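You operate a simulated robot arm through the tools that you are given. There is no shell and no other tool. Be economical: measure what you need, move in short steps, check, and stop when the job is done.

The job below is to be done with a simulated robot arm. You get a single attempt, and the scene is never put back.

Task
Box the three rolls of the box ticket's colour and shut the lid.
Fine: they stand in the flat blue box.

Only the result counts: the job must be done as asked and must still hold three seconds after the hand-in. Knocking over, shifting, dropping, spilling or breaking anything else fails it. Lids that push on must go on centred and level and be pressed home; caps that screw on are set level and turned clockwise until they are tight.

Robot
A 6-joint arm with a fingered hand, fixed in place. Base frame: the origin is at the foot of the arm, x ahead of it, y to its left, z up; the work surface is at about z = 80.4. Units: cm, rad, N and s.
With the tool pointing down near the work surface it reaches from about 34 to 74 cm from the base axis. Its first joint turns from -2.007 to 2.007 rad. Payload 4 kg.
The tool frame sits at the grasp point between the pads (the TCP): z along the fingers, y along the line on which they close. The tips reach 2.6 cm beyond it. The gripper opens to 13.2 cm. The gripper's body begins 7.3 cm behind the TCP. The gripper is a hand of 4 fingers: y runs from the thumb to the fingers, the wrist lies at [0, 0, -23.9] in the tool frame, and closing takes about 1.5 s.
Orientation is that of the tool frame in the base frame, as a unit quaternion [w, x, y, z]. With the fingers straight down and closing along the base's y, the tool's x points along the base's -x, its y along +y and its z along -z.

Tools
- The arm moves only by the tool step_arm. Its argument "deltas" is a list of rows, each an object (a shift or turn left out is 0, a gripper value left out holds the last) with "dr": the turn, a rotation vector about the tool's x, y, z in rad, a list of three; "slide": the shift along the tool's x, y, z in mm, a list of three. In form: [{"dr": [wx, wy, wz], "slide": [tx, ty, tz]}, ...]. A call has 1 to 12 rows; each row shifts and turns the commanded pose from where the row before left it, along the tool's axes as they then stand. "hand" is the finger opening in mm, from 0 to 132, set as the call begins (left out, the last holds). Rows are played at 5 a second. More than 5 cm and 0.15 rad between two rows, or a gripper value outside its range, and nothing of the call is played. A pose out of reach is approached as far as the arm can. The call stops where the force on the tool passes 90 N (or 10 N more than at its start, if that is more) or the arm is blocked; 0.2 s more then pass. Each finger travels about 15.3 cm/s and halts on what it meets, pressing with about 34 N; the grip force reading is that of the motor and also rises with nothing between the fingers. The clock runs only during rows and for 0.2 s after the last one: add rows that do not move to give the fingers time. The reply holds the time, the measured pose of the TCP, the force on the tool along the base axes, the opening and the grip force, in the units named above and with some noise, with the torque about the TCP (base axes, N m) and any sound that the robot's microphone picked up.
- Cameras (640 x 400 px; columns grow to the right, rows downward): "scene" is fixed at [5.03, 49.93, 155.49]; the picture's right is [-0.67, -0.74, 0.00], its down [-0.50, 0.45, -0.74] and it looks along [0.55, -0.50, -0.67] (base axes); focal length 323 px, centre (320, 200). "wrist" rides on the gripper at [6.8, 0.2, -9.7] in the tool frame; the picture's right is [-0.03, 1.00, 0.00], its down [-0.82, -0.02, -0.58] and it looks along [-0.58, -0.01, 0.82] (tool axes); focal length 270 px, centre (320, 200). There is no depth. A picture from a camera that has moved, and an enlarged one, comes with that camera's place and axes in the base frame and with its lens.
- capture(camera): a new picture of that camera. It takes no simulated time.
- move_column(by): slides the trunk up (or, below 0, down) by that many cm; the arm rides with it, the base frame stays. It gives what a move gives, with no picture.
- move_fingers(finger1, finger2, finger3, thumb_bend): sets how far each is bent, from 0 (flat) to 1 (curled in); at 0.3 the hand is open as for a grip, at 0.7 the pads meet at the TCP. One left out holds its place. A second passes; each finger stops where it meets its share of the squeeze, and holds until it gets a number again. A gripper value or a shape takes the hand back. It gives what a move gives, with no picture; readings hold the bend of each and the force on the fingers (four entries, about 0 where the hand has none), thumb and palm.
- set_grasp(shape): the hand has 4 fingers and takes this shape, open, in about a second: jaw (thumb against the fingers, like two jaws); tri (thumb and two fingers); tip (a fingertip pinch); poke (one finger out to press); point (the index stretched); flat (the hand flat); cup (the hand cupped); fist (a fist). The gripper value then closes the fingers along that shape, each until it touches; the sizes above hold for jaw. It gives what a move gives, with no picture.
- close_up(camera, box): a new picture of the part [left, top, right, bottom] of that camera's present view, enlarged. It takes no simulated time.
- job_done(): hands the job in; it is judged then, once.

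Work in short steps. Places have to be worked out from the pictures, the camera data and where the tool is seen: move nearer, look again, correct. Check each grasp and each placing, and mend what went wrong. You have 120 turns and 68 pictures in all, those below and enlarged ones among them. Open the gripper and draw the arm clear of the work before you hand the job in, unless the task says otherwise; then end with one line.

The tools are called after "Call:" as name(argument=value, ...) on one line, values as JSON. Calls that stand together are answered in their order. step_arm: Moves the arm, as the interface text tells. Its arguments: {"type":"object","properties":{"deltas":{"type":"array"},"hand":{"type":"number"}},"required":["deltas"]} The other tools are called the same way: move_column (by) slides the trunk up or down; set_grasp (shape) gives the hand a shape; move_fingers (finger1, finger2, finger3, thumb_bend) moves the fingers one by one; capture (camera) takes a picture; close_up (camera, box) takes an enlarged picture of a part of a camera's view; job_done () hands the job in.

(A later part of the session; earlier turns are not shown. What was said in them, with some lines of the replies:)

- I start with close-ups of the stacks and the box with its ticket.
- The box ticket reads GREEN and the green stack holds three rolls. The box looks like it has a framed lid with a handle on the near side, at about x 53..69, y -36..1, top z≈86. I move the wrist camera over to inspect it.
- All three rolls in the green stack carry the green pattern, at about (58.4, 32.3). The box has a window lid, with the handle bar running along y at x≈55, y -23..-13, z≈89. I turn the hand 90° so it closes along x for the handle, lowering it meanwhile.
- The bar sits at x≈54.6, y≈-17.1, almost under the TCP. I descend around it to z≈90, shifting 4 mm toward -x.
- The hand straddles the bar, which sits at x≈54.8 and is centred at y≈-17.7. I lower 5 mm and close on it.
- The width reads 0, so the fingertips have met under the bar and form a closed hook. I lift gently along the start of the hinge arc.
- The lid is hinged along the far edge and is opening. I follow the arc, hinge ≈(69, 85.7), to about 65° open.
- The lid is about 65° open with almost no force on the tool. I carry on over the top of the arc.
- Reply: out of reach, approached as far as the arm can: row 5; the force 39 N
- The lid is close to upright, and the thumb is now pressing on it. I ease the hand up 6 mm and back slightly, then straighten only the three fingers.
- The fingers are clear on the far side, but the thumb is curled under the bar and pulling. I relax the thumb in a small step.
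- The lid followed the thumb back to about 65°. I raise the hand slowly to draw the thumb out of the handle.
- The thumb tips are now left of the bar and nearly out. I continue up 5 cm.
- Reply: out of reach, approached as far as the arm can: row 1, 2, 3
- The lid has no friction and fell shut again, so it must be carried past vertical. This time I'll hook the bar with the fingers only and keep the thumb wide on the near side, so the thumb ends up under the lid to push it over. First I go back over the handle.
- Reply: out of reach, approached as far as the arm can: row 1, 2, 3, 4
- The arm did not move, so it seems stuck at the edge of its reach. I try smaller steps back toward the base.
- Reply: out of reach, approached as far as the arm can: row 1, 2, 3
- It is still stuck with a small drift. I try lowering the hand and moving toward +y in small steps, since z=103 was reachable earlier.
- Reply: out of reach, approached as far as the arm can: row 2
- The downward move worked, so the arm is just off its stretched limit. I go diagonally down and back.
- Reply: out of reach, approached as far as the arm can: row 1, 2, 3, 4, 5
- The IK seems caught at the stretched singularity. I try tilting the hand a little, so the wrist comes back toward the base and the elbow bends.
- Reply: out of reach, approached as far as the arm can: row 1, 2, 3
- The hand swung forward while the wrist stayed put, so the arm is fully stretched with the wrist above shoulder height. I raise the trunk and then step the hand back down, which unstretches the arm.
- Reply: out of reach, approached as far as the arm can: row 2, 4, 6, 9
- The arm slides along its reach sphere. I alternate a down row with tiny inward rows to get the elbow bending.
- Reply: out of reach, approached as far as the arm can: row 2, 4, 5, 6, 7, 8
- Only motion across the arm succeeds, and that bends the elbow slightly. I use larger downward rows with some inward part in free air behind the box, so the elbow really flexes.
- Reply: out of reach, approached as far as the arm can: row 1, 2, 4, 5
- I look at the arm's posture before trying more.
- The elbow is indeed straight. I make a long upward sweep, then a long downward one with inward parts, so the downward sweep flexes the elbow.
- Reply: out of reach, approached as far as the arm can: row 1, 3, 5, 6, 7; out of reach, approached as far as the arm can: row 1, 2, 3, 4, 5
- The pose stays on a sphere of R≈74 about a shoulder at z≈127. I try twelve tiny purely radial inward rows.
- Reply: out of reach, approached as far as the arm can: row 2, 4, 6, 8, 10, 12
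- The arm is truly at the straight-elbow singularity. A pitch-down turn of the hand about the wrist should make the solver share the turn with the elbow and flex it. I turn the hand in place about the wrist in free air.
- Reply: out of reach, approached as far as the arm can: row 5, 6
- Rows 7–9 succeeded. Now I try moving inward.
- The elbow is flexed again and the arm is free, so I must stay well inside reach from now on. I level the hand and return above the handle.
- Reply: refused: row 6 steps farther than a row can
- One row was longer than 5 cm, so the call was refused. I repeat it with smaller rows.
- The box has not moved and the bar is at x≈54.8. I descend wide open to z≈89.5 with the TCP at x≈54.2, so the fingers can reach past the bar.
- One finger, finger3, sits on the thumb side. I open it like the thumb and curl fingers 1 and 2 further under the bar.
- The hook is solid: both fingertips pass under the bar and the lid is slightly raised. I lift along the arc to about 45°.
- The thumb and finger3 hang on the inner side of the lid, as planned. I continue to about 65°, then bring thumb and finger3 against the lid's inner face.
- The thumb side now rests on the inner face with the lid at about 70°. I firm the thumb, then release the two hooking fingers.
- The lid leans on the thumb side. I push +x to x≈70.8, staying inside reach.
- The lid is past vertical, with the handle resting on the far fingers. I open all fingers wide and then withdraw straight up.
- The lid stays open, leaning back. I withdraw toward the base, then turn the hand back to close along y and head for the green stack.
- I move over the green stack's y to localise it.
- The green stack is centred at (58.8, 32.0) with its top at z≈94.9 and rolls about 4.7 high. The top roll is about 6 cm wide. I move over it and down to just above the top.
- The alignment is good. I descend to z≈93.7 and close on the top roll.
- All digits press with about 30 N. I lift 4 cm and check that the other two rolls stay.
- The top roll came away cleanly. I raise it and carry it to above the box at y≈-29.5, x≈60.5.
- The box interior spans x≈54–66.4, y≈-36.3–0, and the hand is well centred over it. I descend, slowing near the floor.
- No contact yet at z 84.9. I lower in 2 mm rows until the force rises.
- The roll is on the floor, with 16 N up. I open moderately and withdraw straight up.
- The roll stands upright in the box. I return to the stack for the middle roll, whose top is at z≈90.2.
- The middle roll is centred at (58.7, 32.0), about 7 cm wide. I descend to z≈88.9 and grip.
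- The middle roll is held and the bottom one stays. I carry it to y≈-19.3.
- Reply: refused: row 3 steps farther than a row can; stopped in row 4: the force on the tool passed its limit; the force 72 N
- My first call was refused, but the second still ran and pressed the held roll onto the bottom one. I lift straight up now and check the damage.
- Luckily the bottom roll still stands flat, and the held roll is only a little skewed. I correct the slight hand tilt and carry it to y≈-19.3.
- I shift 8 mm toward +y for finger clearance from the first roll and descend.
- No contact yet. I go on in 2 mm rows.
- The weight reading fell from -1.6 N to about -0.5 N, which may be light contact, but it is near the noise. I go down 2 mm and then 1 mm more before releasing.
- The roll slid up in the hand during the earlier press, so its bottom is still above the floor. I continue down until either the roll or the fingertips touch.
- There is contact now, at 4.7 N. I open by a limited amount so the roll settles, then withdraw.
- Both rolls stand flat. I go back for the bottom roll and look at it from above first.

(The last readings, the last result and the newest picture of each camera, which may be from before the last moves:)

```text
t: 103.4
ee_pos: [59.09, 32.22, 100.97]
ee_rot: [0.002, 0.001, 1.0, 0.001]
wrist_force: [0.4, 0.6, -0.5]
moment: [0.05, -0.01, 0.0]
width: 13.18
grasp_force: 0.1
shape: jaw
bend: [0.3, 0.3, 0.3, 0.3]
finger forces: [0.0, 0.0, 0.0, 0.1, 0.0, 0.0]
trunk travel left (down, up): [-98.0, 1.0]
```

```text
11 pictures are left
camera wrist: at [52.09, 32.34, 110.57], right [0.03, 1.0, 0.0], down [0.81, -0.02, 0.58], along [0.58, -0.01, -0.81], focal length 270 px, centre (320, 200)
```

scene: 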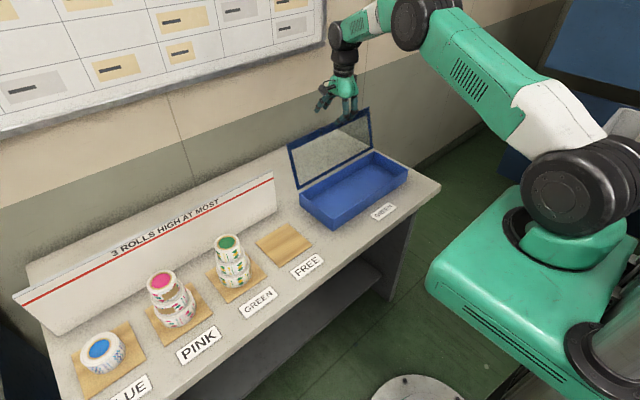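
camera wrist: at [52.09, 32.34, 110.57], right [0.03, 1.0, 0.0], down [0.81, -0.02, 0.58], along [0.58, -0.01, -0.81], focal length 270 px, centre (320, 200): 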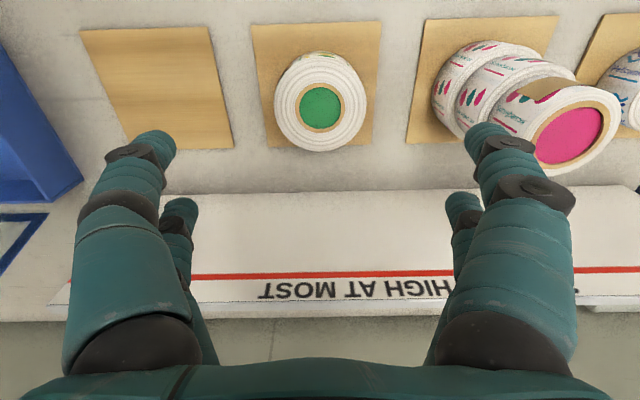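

The bottom roll is centred at (59.5, 32.3) and about 8.5 cm wide. I descend with the hand fully open to z≈84.4.

Call:
step_arm(deltas=[{"slide": [-4, 0, 40]}, {"slide": [0, 0, 40]}, {"slide": [0, 0, 40]}, {"slide": [0, 0, 30]}, {"slide": [0, 0, 10]}, {"slide": [0, 0, 5]}, {"slide": [0, 0, 0]}])

Call:
step_arm(deltas=[{"slide": [0, 0, 0]}, {"slide": [0, 0, 0]}, {"slide": [0, 0, 0]}, {"slide": [0, 0, 0]}, {"slide": [0, 0, 0]}, {"slide": [0, 0, 0]}], hand=45)

Call:
close_up(camera="scene", box=[140, 180, 300, 300])

```text
t: 105.0
ee_pos: [59.29, 32.02, 84.42]
ee_rot: [0.002, 0.0, 1.0, 0.002]
wrist_force: [-0.1, 0.5, 1.3]
moment: [0.01, -0.01, 0.03]
width: 13.19
grasp_force: 0.1
shape: jaw
bend: [0.3, 0.3, 0.3, 0.3]
finger forces: [0.0, 0.0, 0.0, 0.1, 0.0, 0.0]
trunk travel left (down, up): [-98.0, 1.0]
```

```text
t: 106.4
ee_pos: [59.35, 32.05, 84.64]
ee_rot: [0.002, 0.0, 1.0, 0.0]
wrist_force: [-0.1, -0.7, -0.3]
moment: [0.0, -0.02, -0.01]
width: 6.93
grasp_force: 34.2
shape: jaw
bend: [0.72, 0.71, 0.71, 0.7]
finger forces: [31.6, 32.2, 32.0, 0.0, 27.8, 0.0]
trunk travel left (down, up): [-98.0, 1.0]
```

```text
3.33 times, centred on (220, 240) of scene
camera zoom: at [5.03, 49.93, 155.49], right [-0.67, -0.74, 0.0], down [-0.5, 0.45, -0.74], along [0.55, -0.5, -0.67], focal length 1078 px, centre (653, 67)
```

zoom: 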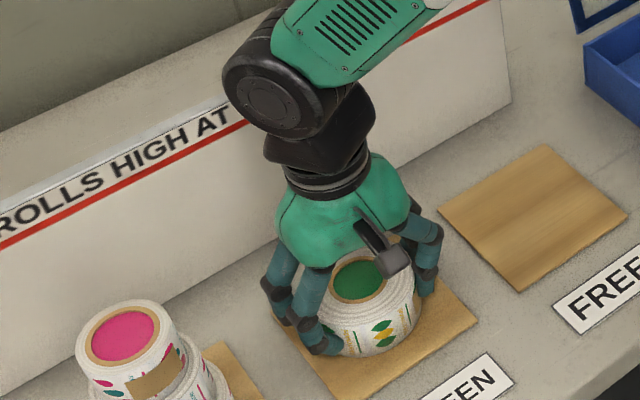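

The grip is firm. I lift to z≈103.

Call:
step_arm(deltas=[{"slide": [0, 0, -5]}, {"slide": [0, 0, -15]}, {"slide": [0, 0, -40]}, {"slide": [0, 0, -40]}, {"slide": [0, 0, -45]}, {"slide": [0, 0, -40]}, {"slide": [0, 0, 0]}])

```text
t: 108.0
ee_pos: [59.38, 31.97, 103.14]
ee_rot: [0.0, 0.001, 1.0, 0.0]
wrist_force: [0.6, -0.2, -1.6]
moment: [-0.03, 0.01, -0.03]
width: 6.94
grasp_force: 33.7
shape: jaw
bend: [0.72, 0.71, 0.71, 0.7]
finger forces: [31.8, 32.6, 32.1, 0.1, 27.8, 0.0]
trunk travel left (down, up): [-98.0, 1.0]
```

The roll is held steady. I carry it to y≈-7.0.

Call:
step_arm(deltas=[{"slide": [0, -43, 0]}, {"slide": [0, -43, 0]}, {"slide": [0, -43, 0]}, {"slide": [0, -43, 0]}, {"slide": [0, -43, 0]}, {"slide": [0, -43, 0]}, {"slide": [0, -44, 0]}, {"slide": [0, -44, 0]}, {"slide": [-9, -44, 0]}, {"slide": [0, 0, 0]}])

Call:
capture(camera="wrist")

```text
t: 110.2
ee_pos: [60.08, -7.01, 103.05]
ee_rot: [0.001, 0.0, 1.0, 0.001]
wrist_force: [0.0, -0.2, -1.8]
moment: [0.0, 0.03, 0.02]
width: 6.9
grasp_force: 33.6
shape: jaw
bend: [0.72, 0.71, 0.71, 0.7]
finger forces: [31.7, 33.5, 33.1, 0.0, 28.1, 0.1]
trunk travel left (down, up): [-98.0, 1.0]
```

```text
9 pictures are left
camera wrist: at [53.25, -6.74, 112.59], right [0.03, 1.0, 0.0], down [0.81, -0.02, 0.58], along [0.58, -0.01, -0.81], focal length 270 px, centre (320, 200)
```

wrist: 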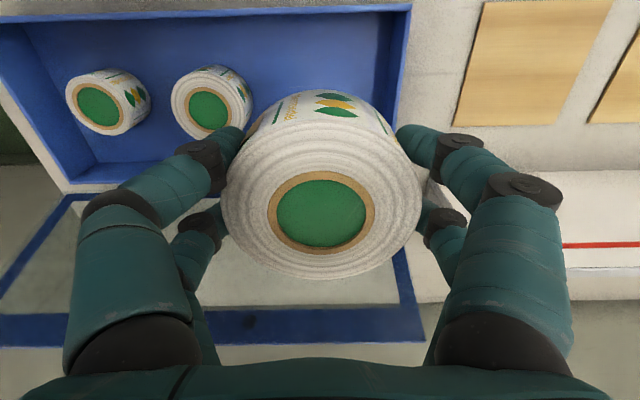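

The free gap for the roll spans y≈-14.8 to -0.1. I shift 3 mm toward -y and descend to z≈85.5.

Call:
step_arm(deltas=[{"slide": [0, -3, 45]}, {"slide": [0, 0, 45]}, {"slide": [0, 0, 45]}, {"slide": [0, 0, 30]}, {"slide": [0, 0, 10]}, {"slide": [0, 0, 0]}])

Call:
step_arm(deltas=[{"slide": [0, 0, 3]}, {"slide": [0, 0, 2]}, {"slide": [0, 0, 0]}])

```text
t: 111.6
ee_pos: [60.28, -7.16, 85.47]
ee_rot: [0.002, 0.001, 1.0, 0.001]
wrist_force: [0.2, -0.3, -1.8]
moment: [0.01, 0.02, 0.02]
width: 6.87
grasp_force: 34.0
shape: jaw
bend: [0.72, 0.71, 0.71, 0.7]
finger forces: [30.8, 33.5, 33.4, 0.0, 28.2, 0.0]
trunk travel left (down, up): [-98.0, 1.0]
```

```text
t: 112.4
ee_pos: [60.23, -7.13, 84.94]
ee_rot: [0.002, 0.0, 1.0, 0.001]
wrist_force: [-0.8, -0.9, -2.8]
moment: [0.0, -0.02, -0.02]
width: 6.85
grasp_force: 34.1
shape: jaw
bend: [0.72, 0.71, 0.71, 0.7]
finger forces: [30.8, 33.5, 33.3, 0.1, 28.2, 0.1]
trunk travel left (down, up): [-98.0, 1.0]
```

Call:
step_arm(deltas=[{"slide": [0, 0, 2]}, {"slide": [0, 0, 0]}])

Call:
step_arm(deltas=[{"slide": [0, 0, 1]}, {"slide": [0, 0, 0]}])

```text
t: 113.0
ee_pos: [60.24, -7.16, 84.79]
ee_rot: [0.002, 0.001, 1.0, 0.001]
wrist_force: [-0.1, -0.5, -1.9]
moment: [-0.01, 0.05, -0.02]
width: 6.88
grasp_force: 34.1
shape: jaw
bend: [0.72, 0.71, 0.71, 0.7]
finger forces: [30.8, 33.5, 33.3, 0.0, 28.2, 0.1]
trunk travel left (down, up): [-98.0, 1.0]
```

```text
t: 113.6
ee_pos: [60.23, -7.24, 84.55]
ee_rot: [0.002, 0.001, 1.0, 0.0]
wrist_force: [0.1, 0.2, -1.5]
moment: [0.01, 0.04, 0.01]
width: 6.88
grasp_force: 34.5
shape: jaw
bend: [0.72, 0.71, 0.71, 0.7]
finger forces: [30.8, 33.5, 33.3, 0.0, 28.1, 0.1]
trunk travel left (down, up): [-98.0, 1.0]
```

No contact yet. I go further in 2 mm rows.

Call:
step_arm(deltas=[{"slide": [0, 0, 2]}, {"slide": [0, 0, 0]}])

Call:
step_arm(deltas=[{"slide": [0, 0, 1.5]}, {"slide": [0, 0, 0]}])

```text
t: 114.2
ee_pos: [60.2, -7.13, 84.38]
ee_rot: [0.002, 0.001, 1.0, 0.0]
wrist_force: [-1.3, -0.1, 0.4]
moment: [-0.05, 0.01, 0.0]
width: 6.85
grasp_force: 33.7
shape: jaw
bend: [0.73, 0.71, 0.71, 0.7]
finger forces: [31.0, 33.6, 33.2, 0.1, 28.4, 0.0]
trunk travel left (down, up): [-98.0, 1.0]
```

```text
t: 114.8
ee_pos: [60.2, -7.26, 84.43]
ee_rot: [0.003, 0.001, 1.0, 0.0]
wrist_force: [-0.3, 0.3, 10.4]
moment: [-0.04, 0.05, 0.02]
width: 6.85
grasp_force: 33.6
shape: jaw
bend: [0.73, 0.71, 0.72, 0.7]
finger forces: [31.7, 34.0, 33.2, 0.1, 29.0, 0.0]
trunk travel left (down, up): [-98.0, 1.0]
```

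The roll is on the floor, with 10 N up. I release with a small opening and withdraw.

Call:
step_arm(deltas=[{"slide": [0, 0, -1]}, {"slide": [0, 0, 0]}, {"slide": [0, 0, 0]}, {"slide": [0, 0, 0]}], hand=90)

Call:
step_arm(deltas=[{"slide": [0, 0, -10]}, {"slide": [0, 0, -30]}, {"slide": [0, 0, -45]}, {"slide": [0, 0, -45]}, {"slide": [0, 0, -45]}, {"slide": [0, 0, -45]}, {"slide": [0, 0, 0]}])

Call:
capture(camera="wrist")

Call:
capture(camera="scene")

```text
t: 115.8
ee_pos: [60.24, -7.27, 84.43]
ee_rot: [0.002, 0.001, 1.0, 0.0]
wrist_force: [0.3, 0.1, -0.6]
moment: [0.01, -0.02, -0.01]
width: 8.98
grasp_force: 0.1
shape: jaw
bend: [0.69, 0.69, 0.69, 0.6]
finger forces: [0.1, 0.0, 0.0, 0.0, 0.0, 0.0]
trunk travel left (down, up): [-98.0, 1.0]
```

```text
t: 117.4
ee_pos: [60.17, -7.12, 106.38]
ee_rot: [0.001, 0.001, 1.0, 0.001]
wrist_force: [0.1, -0.1, -0.2]
moment: [-0.01, 0.03, -0.03]
width: 8.98
grasp_force: 0.0
shape: jaw
bend: [0.69, 0.69, 0.69, 0.6]
finger forces: [0.1, 0.0, 0.0, 0.1, 0.0, 0.0]
trunk travel left (down, up): [-98.0, 1.0]
```

```text
8 pictures are left
camera wrist: at [53.26, -6.99, 116.01], right [0.03, 1.0, 0.0], down [0.81, -0.02, 0.58], along [0.58, -0.01, -0.82], focal length 270 px, centre (320, 200)
```

wrist: 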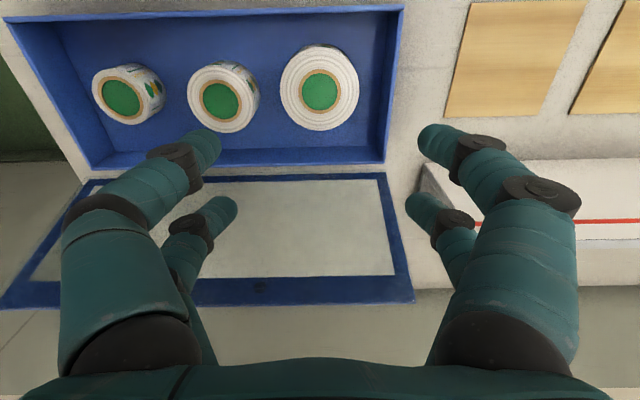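

```text
7 pictures are left
```

scene: 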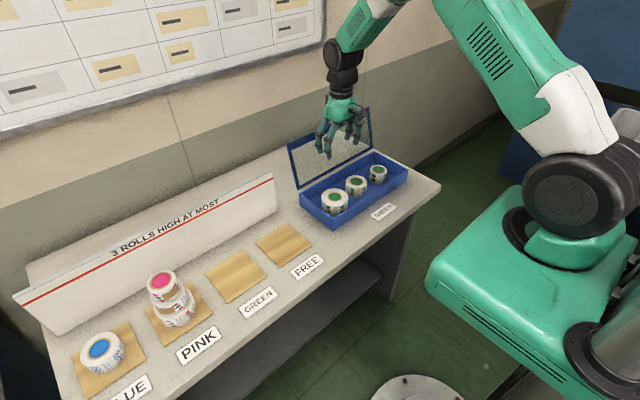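

All three rolls stand in the box. The lid's free edge is at about (73.8, z 101). To close it I'll straddle the edge at y≈-5, clear of the handle, with the fingers behind and the thumb inside. I raise the hand and turn it 90° first.

Call:
step_arm(deltas=[{"dr": [0, 0, 0.1309], "slide": [0, 0, -20]}, {"dr": [0, 0, 0.1309], "slide": [0, 0, -20]}, {"dr": [0, 0, 0.1309], "slide": [0, 0, -10]}, {"dr": [0, 0, 0.1309]}, {"dr": [0, 0, 0.1309]}, {"dr": [0, 0, 0.1309]}, {"dr": [0, 0, 0.1309]}, {"dr": [0, 0, 0.1309]}, {"dr": [0, 0, 0.1309]}, {"dr": [0, 0, 0.1309]}, {"dr": [0, 0, 0.1309]}, {"dr": [0, 0, 0.1309]}], hand=132)

Call:
step_arm(deltas=[{"slide": [10, 38, 0]}, {"slide": [10, 38, 0]}, {"slide": [0, 36, 0]}, {"slide": [0, 0, 0]}])

Call:
capture(camera="wrist")

```text
t: 120.0
ee_pos: [60.14, -7.18, 111.46]
ee_rot: [0.001, 0.708, 0.706, 0.002]
wrist_force: [0.2, -0.1, 0.1]
moment: [-0.01, 0.01, -0.03]
width: 13.19
grasp_force: 0.1
shape: jaw
bend: [0.3, 0.3, 0.3, 0.3]
finger forces: [0.0, 0.0, 0.0, 0.1, 0.0, 0.0]
trunk travel left (down, up): [-98.0, 1.0]
```

```text
t: 121.0
ee_pos: [71.16, -5.23, 111.61]
ee_rot: [0.001, 0.707, 0.707, 0.001]
wrist_force: [-0.1, -0.5, 0.7]
moment: [-0.03, 0.01, 0.0]
width: 13.18
grasp_force: 0.1
shape: jaw
bend: [0.3, 0.3, 0.3, 0.3]
finger forces: [0.1, 0.1, 0.0, 0.1, 0.0, 0.1]
trunk travel left (down, up): [-98.0, 1.0]
```

```text
6 pictures are left
camera wrist: at [71.34, 1.59, 121.12], right [1.0, -0.03, 0.0], down [-0.02, -0.82, 0.58], along [-0.01, -0.58, -0.82], focal length 270 px, centre (320, 200)
```

wrist: 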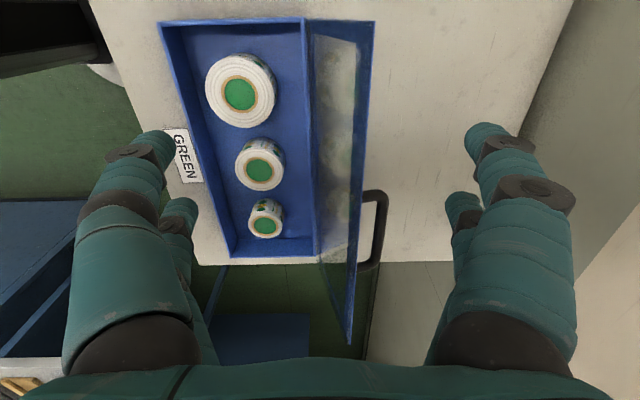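

The lid edge lies between the digits, clear of the handle. I descend to z≈100, then curl fingers 1 and 2 against the lid's back.

Call:
step_arm(deltas=[{"slide": [0, 0, 40]}, {"slide": [0, 0, 40]}, {"slide": [0, 0, 20]}, {"slide": [0, 0, 15]}, {"slide": [0, 0, 0]}])

Call:
move_fingers(finger1=0.65, finger2=0.65, finger3=0.3, thumb_bend=0.3)

Call:
capture(camera="wrist")

```text
t: 122.2
ee_pos: [71.44, -5.23, 99.96]
ee_rot: [0.0, 0.708, 0.707, 0.002]
wrist_force: [0.7, 0.2, -0.5]
moment: [0.0, 0.05, 0.03]
width: 13.22
grasp_force: 0.0
shape: jaw
bend: [0.3, 0.3, 0.3, 0.3]
finger forces: [0.0, 0.0, 0.0, 0.1, 0.0, 0.1]
trunk travel left (down, up): [-98.0, 1.0]
```

```text
t: 123.2
ee_pos: [71.41, -5.18, 99.98]
ee_rot: [0.001, 0.708, 0.706, 0.001]
wrist_force: [0.8, -0.4, 0.1]
moment: [0.0, 0.03, -0.04]
width: 7.52
grasp_force: 0.3
shape: fingers
bend: [0.65, 0.65, 0.3, 0.3]
finger forces: [0.1, 0.0, 0.0, 0.0, 0.0, 0.0]
trunk travel left (down, up): [-98.0, 1.0]
```

```text
5 pictures are left
camera wrist: at [71.49, 1.62, 109.53], right [1.0, -0.03, 0.0], down [-0.02, -0.82, 0.58], along [-0.01, -0.58, -0.82], focal length 270 px, centre (320, 200)
```

wrist: 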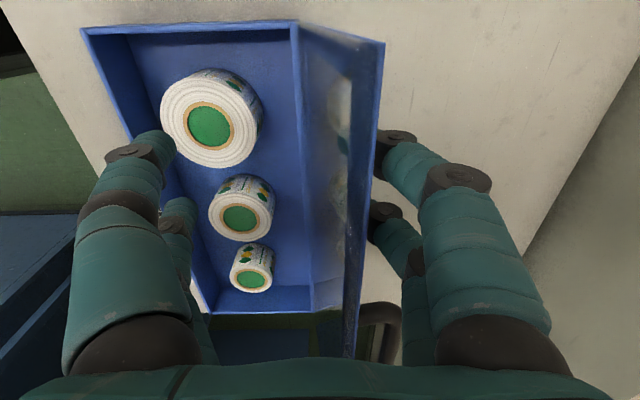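

The fingers are behind the edge. I bring the thumb side closer to catch the lid, then pull the hand toward -x.

Call:
move_fingers(finger3=0.48, thumb_bend=0.48)

Call:
step_arm(deltas=[{"slide": [0, -8, 0]}, {"slide": [0, -8, 0]}, {"slide": [0, -8, 0]}, {"slide": [0, -8, 0]}, {"slide": [0, -8, 0]}, {"slide": [0, -8, 0]}, {"slide": [0, -8, 0]}, {"slide": [0, 0, 0]}])

Call:
capture(camera="wrist")

```text
t: 124.2
ee_pos: [71.45, -5.21, 99.98]
ee_rot: [0.001, 0.708, 0.707, 0.002]
wrist_force: [0.6, 0.1, -0.9]
moment: [0.01, -0.03, 0.0]
width: 4.54
grasp_force: 0.7
shape: fingers
bend: [0.65, 0.65, 0.48, 0.48]
finger forces: [0.0, 0.0, 0.0, 0.0, 0.0, 0.0]
trunk travel left (down, up): [-98.0, 1.0]
```

```text
t: 126.0
ee_pos: [65.86, -5.24, 99.94]
ee_rot: [0.001, 0.708, 0.706, 0.003]
wrist_force: [0.1, 0.7, 0.4]
moment: [0.04, 0.03, 0.02]
width: 4.57
grasp_force: 0.1
shape: fingers
bend: [0.65, 0.65, 0.48, 0.48]
finger forces: [0.1, 0.0, 0.0, 0.0, 0.6, 0.0]
trunk travel left (down, up): [-98.0, 1.0]
```

```text
4 pictures are left
camera wrist: at [65.88, 1.59, 109.52], right [1.0, -0.03, 0.0], down [-0.02, -0.82, 0.58], along [-0.01, -0.58, -0.82], focal length 270 px, centre (320, 200)
```

wrist: 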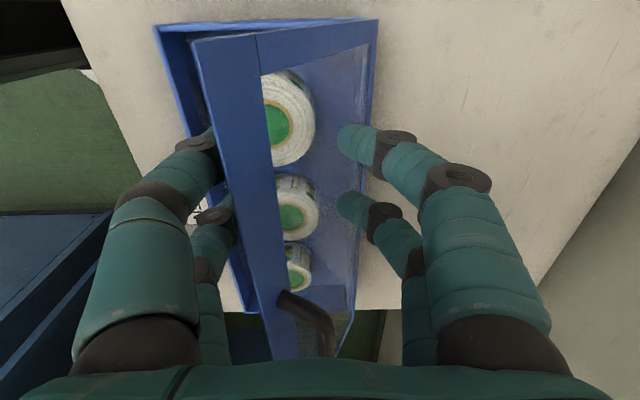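

The lid has come over and now leans on the thumb. I open fingers 1 and 2 clear, then lower the lid along its arc on the thumb.

Call:
move_fingers(finger1=0.1, finger2=0.1)

Call:
step_arm(deltas=[{"slide": [0, -11, 6]}, {"slide": [0, -11, 6]}, {"slide": [0, -9.5, 7]}, {"slide": [0, -9.5, 7]}, {"slide": [0, -7.5, 9.5]}, {"slide": [0, -7.5, 9.5]}, {"slide": [0, -6, 10.5]}, {"slide": [0, -6, 10.5]}, {"slide": [0, 0, 0]}])

Call:
capture(camera="wrist")

```text
t: 127.0
ee_pos: [65.83, -5.24, 99.92]
ee_rot: [0.001, 0.707, 0.707, 0.002]
wrist_force: [-0.3, 0.0, 0.3]
moment: [0.01, -0.02, 0.05]
width: 12.45
grasp_force: 0.9
shape: fingers
bend: [0.1, 0.1, 0.48, 0.48]
finger forces: [0.0, 0.0, 0.0, 0.0, 0.7, 0.0]
trunk travel left (down, up): [-98.0, 1.0]
```

```text
t: 129.0
ee_pos: [59.02, -5.1, 93.39]
ee_rot: [0.0, 0.707, 0.707, 0.002]
wrist_force: [-0.7, -0.4, 1.1]
moment: [-0.02, 0.01, 0.1]
width: 12.47
grasp_force: 0.6
shape: fingers
bend: [0.1, 0.1, 0.48, 0.48]
finger forces: [0.0, 0.1, 0.0, 0.1, 1.0, 0.1]
trunk travel left (down, up): [-98.0, 1.0]
```

```text
3 pictures are left
camera wrist: at [59.05, 1.63, 102.9], right [1.0, -0.03, 0.0], down [-0.02, -0.82, 0.58], along [-0.01, -0.58, -0.82], focal length 270 px, centre (320, 200)
```

wrist: 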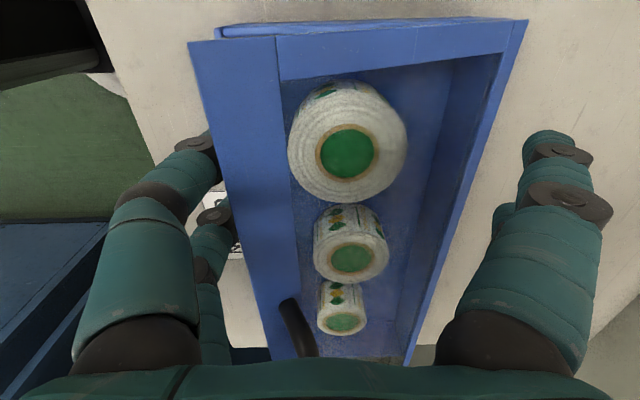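

The lid is now at about 20°, resting on the thumb. I lower 2 cm more, then uncurl thumb and finger3 so the lid settles shut.

Call:
step_arm(deltas=[{"slide": [0, -4.5, 9.5]}, {"slide": [0, -4.5, 9.5]}, {"slide": [0, -3, 5]}, {"slide": [0, 0, 0]}])

Call:
move_fingers(finger3=0.2, thumb_bend=0.2)

Call:
step_arm(deltas=[{"slide": [0, -5, 0]}, {"slide": [0, 0, -20]}, {"slide": [0, 0, -40]}, {"slide": [0, 0, -40]}, {"slide": [0, 0, 0]}])

Call:
capture(camera="wrist")

```text
t: 130.0
ee_pos: [57.79, -5.14, 90.81]
ee_rot: [0.001, 0.708, 0.706, 0.002]
wrist_force: [-1.3, 0.1, -0.8]
moment: [-0.02, -0.01, 0.0]
width: 12.5
grasp_force: 0.1
shape: fingers
bend: [0.1, 0.1, 0.48, 0.48]
finger forces: [0.0, 0.1, 0.0, 0.0, 0.8, 0.0]
trunk travel left (down, up): [-98.0, 1.0]
```

```text
t: 131.0
ee_pos: [57.74, -5.18, 90.91]
ee_rot: [0.001, 0.708, 0.707, 0.002]
wrist_force: [-0.2, -0.2, -0.1]
moment: [0.02, -0.01, 0.01]
width: 16.36
grasp_force: 0.1
shape: fingers
bend: [0.1, 0.1, 0.2, 0.2]
finger forces: [0.0, 0.0, 0.0, 0.0, 0.0, 0.1]
trunk travel left (down, up): [-98.0, 1.0]
```

```text
t: 132.2
ee_pos: [57.33, -5.26, 100.83]
ee_rot: [0.0, 0.708, 0.706, 0.001]
wrist_force: [-1.0, 0.4, 1.0]
moment: [-0.02, -0.01, 0.0]
width: 16.36
grasp_force: 0.3
shape: fingers
bend: [0.1, 0.1, 0.2, 0.2]
finger forces: [0.1, 0.1, 0.0, 0.0, 0.1, 0.0]
trunk travel left (down, up): [-98.0, 1.0]
```

```text
2 pictures are left
camera wrist: at [57.39, 1.57, 110.54], right [1.0, -0.03, 0.0], down [-0.02, -0.82, 0.58], along [-0.01, -0.58, -0.82], focal length 270 px, centre (320, 200)
```

wrist: 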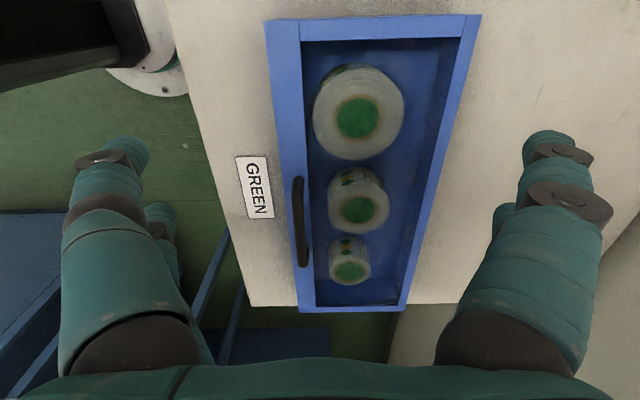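

The lid looks shut. I draw the arm clear, open the hand and check from the scene camera.

Call:
step_arm(deltas=[{"slide": [0, 0, -40]}, {"slide": [0, -20, -40]}, {"slide": [0, -40, 0]}, {"slide": [0, -40, 0]}, {"slide": [0, 0, 0]}, {"slide": [0, 0, 0]}], hand=132)

Call:
close_up(camera="scene", box=[60, 110, 440, 390])

```text
t: 133.6
ee_pos: [47.18, -5.26, 109.04]
ee_rot: [0.001, 0.707, 0.707, 0.002]
wrist_force: [0.3, 1.5, 1.4]
moment: [-0.02, 0.01, 0.02]
width: 13.2
grasp_force: 0.1
shape: jaw
bend: [0.3, 0.3, 0.3, 0.3]
finger forces: [0.0, 0.0, 0.0, 0.0, 0.0, 0.0]
trunk travel left (down, up): [-98.0, 1.0]
```

```text
1.43 times, centred on (250, 250) of scene
camera zoom: at [5.03, 49.93, 155.49], right [-0.67, -0.74, 0.0], down [-0.5, 0.45, -0.74], along [0.55, -0.5, -0.67], focal length 462 px, centre (420, 129)
```

zoom: 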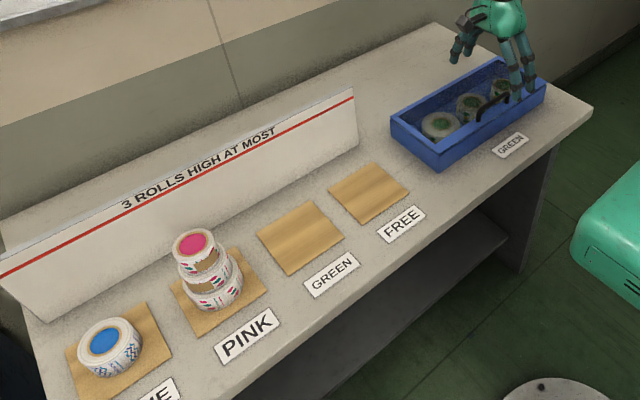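

One last check: I move the hand a little further off and zoom on the lid seam.

Call:
step_arm(deltas=[{"slide": [0, -30, -40]}, {"slide": [0, 0, -40]}, {"slide": [0, 0, 0]}])

Call:
close_up(camera="scene", box=[280, 130, 440, 240])

```text
t: 134.4
ee_pos: [44.05, -5.22, 116.86]
ee_rot: [0.001, 0.707, 0.707, 0.001]
wrist_force: [-0.2, 0.3, 0.1]
moment: [0.03, -0.02, 0.01]
width: 13.19
grasp_force: 0.1
shape: jaw
bend: [0.3, 0.3, 0.3, 0.3]
finger forces: [0.0, 0.0, 0.0, 0.0, 0.0, 0.0]
trunk travel left (down, up): [-98.0, 1.0]
```

```text
3.64 times, centred on (360, 185) of scene
camera zoom: at [5.03, 49.93, 155.49], right [-0.67, -0.74, 0.0], down [-0.5, 0.45, -0.74], along [0.55, -0.5, -0.67], focal length 1176 px, centre (174, 254)
```

zoom: 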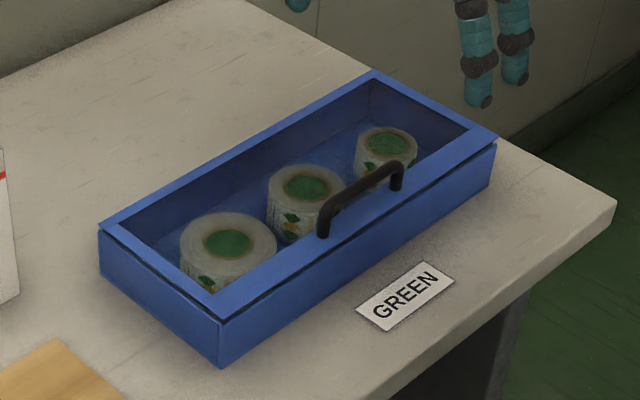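

The picture matches the starting one: the lid is fully shut, the box has not moved, and the three green rolls stand inside. I hand the job in.

Call:
job_done()

```text
The job is handed in.
```

The three green rolls stand upright in the flat blue box with the lid shut, and the pink and blue rolls were left where they were. During the work the lid fell shut once, and a move I made by mistake pressed the middle roll onto the bottom one; the last pictures show nothing out of place from either.
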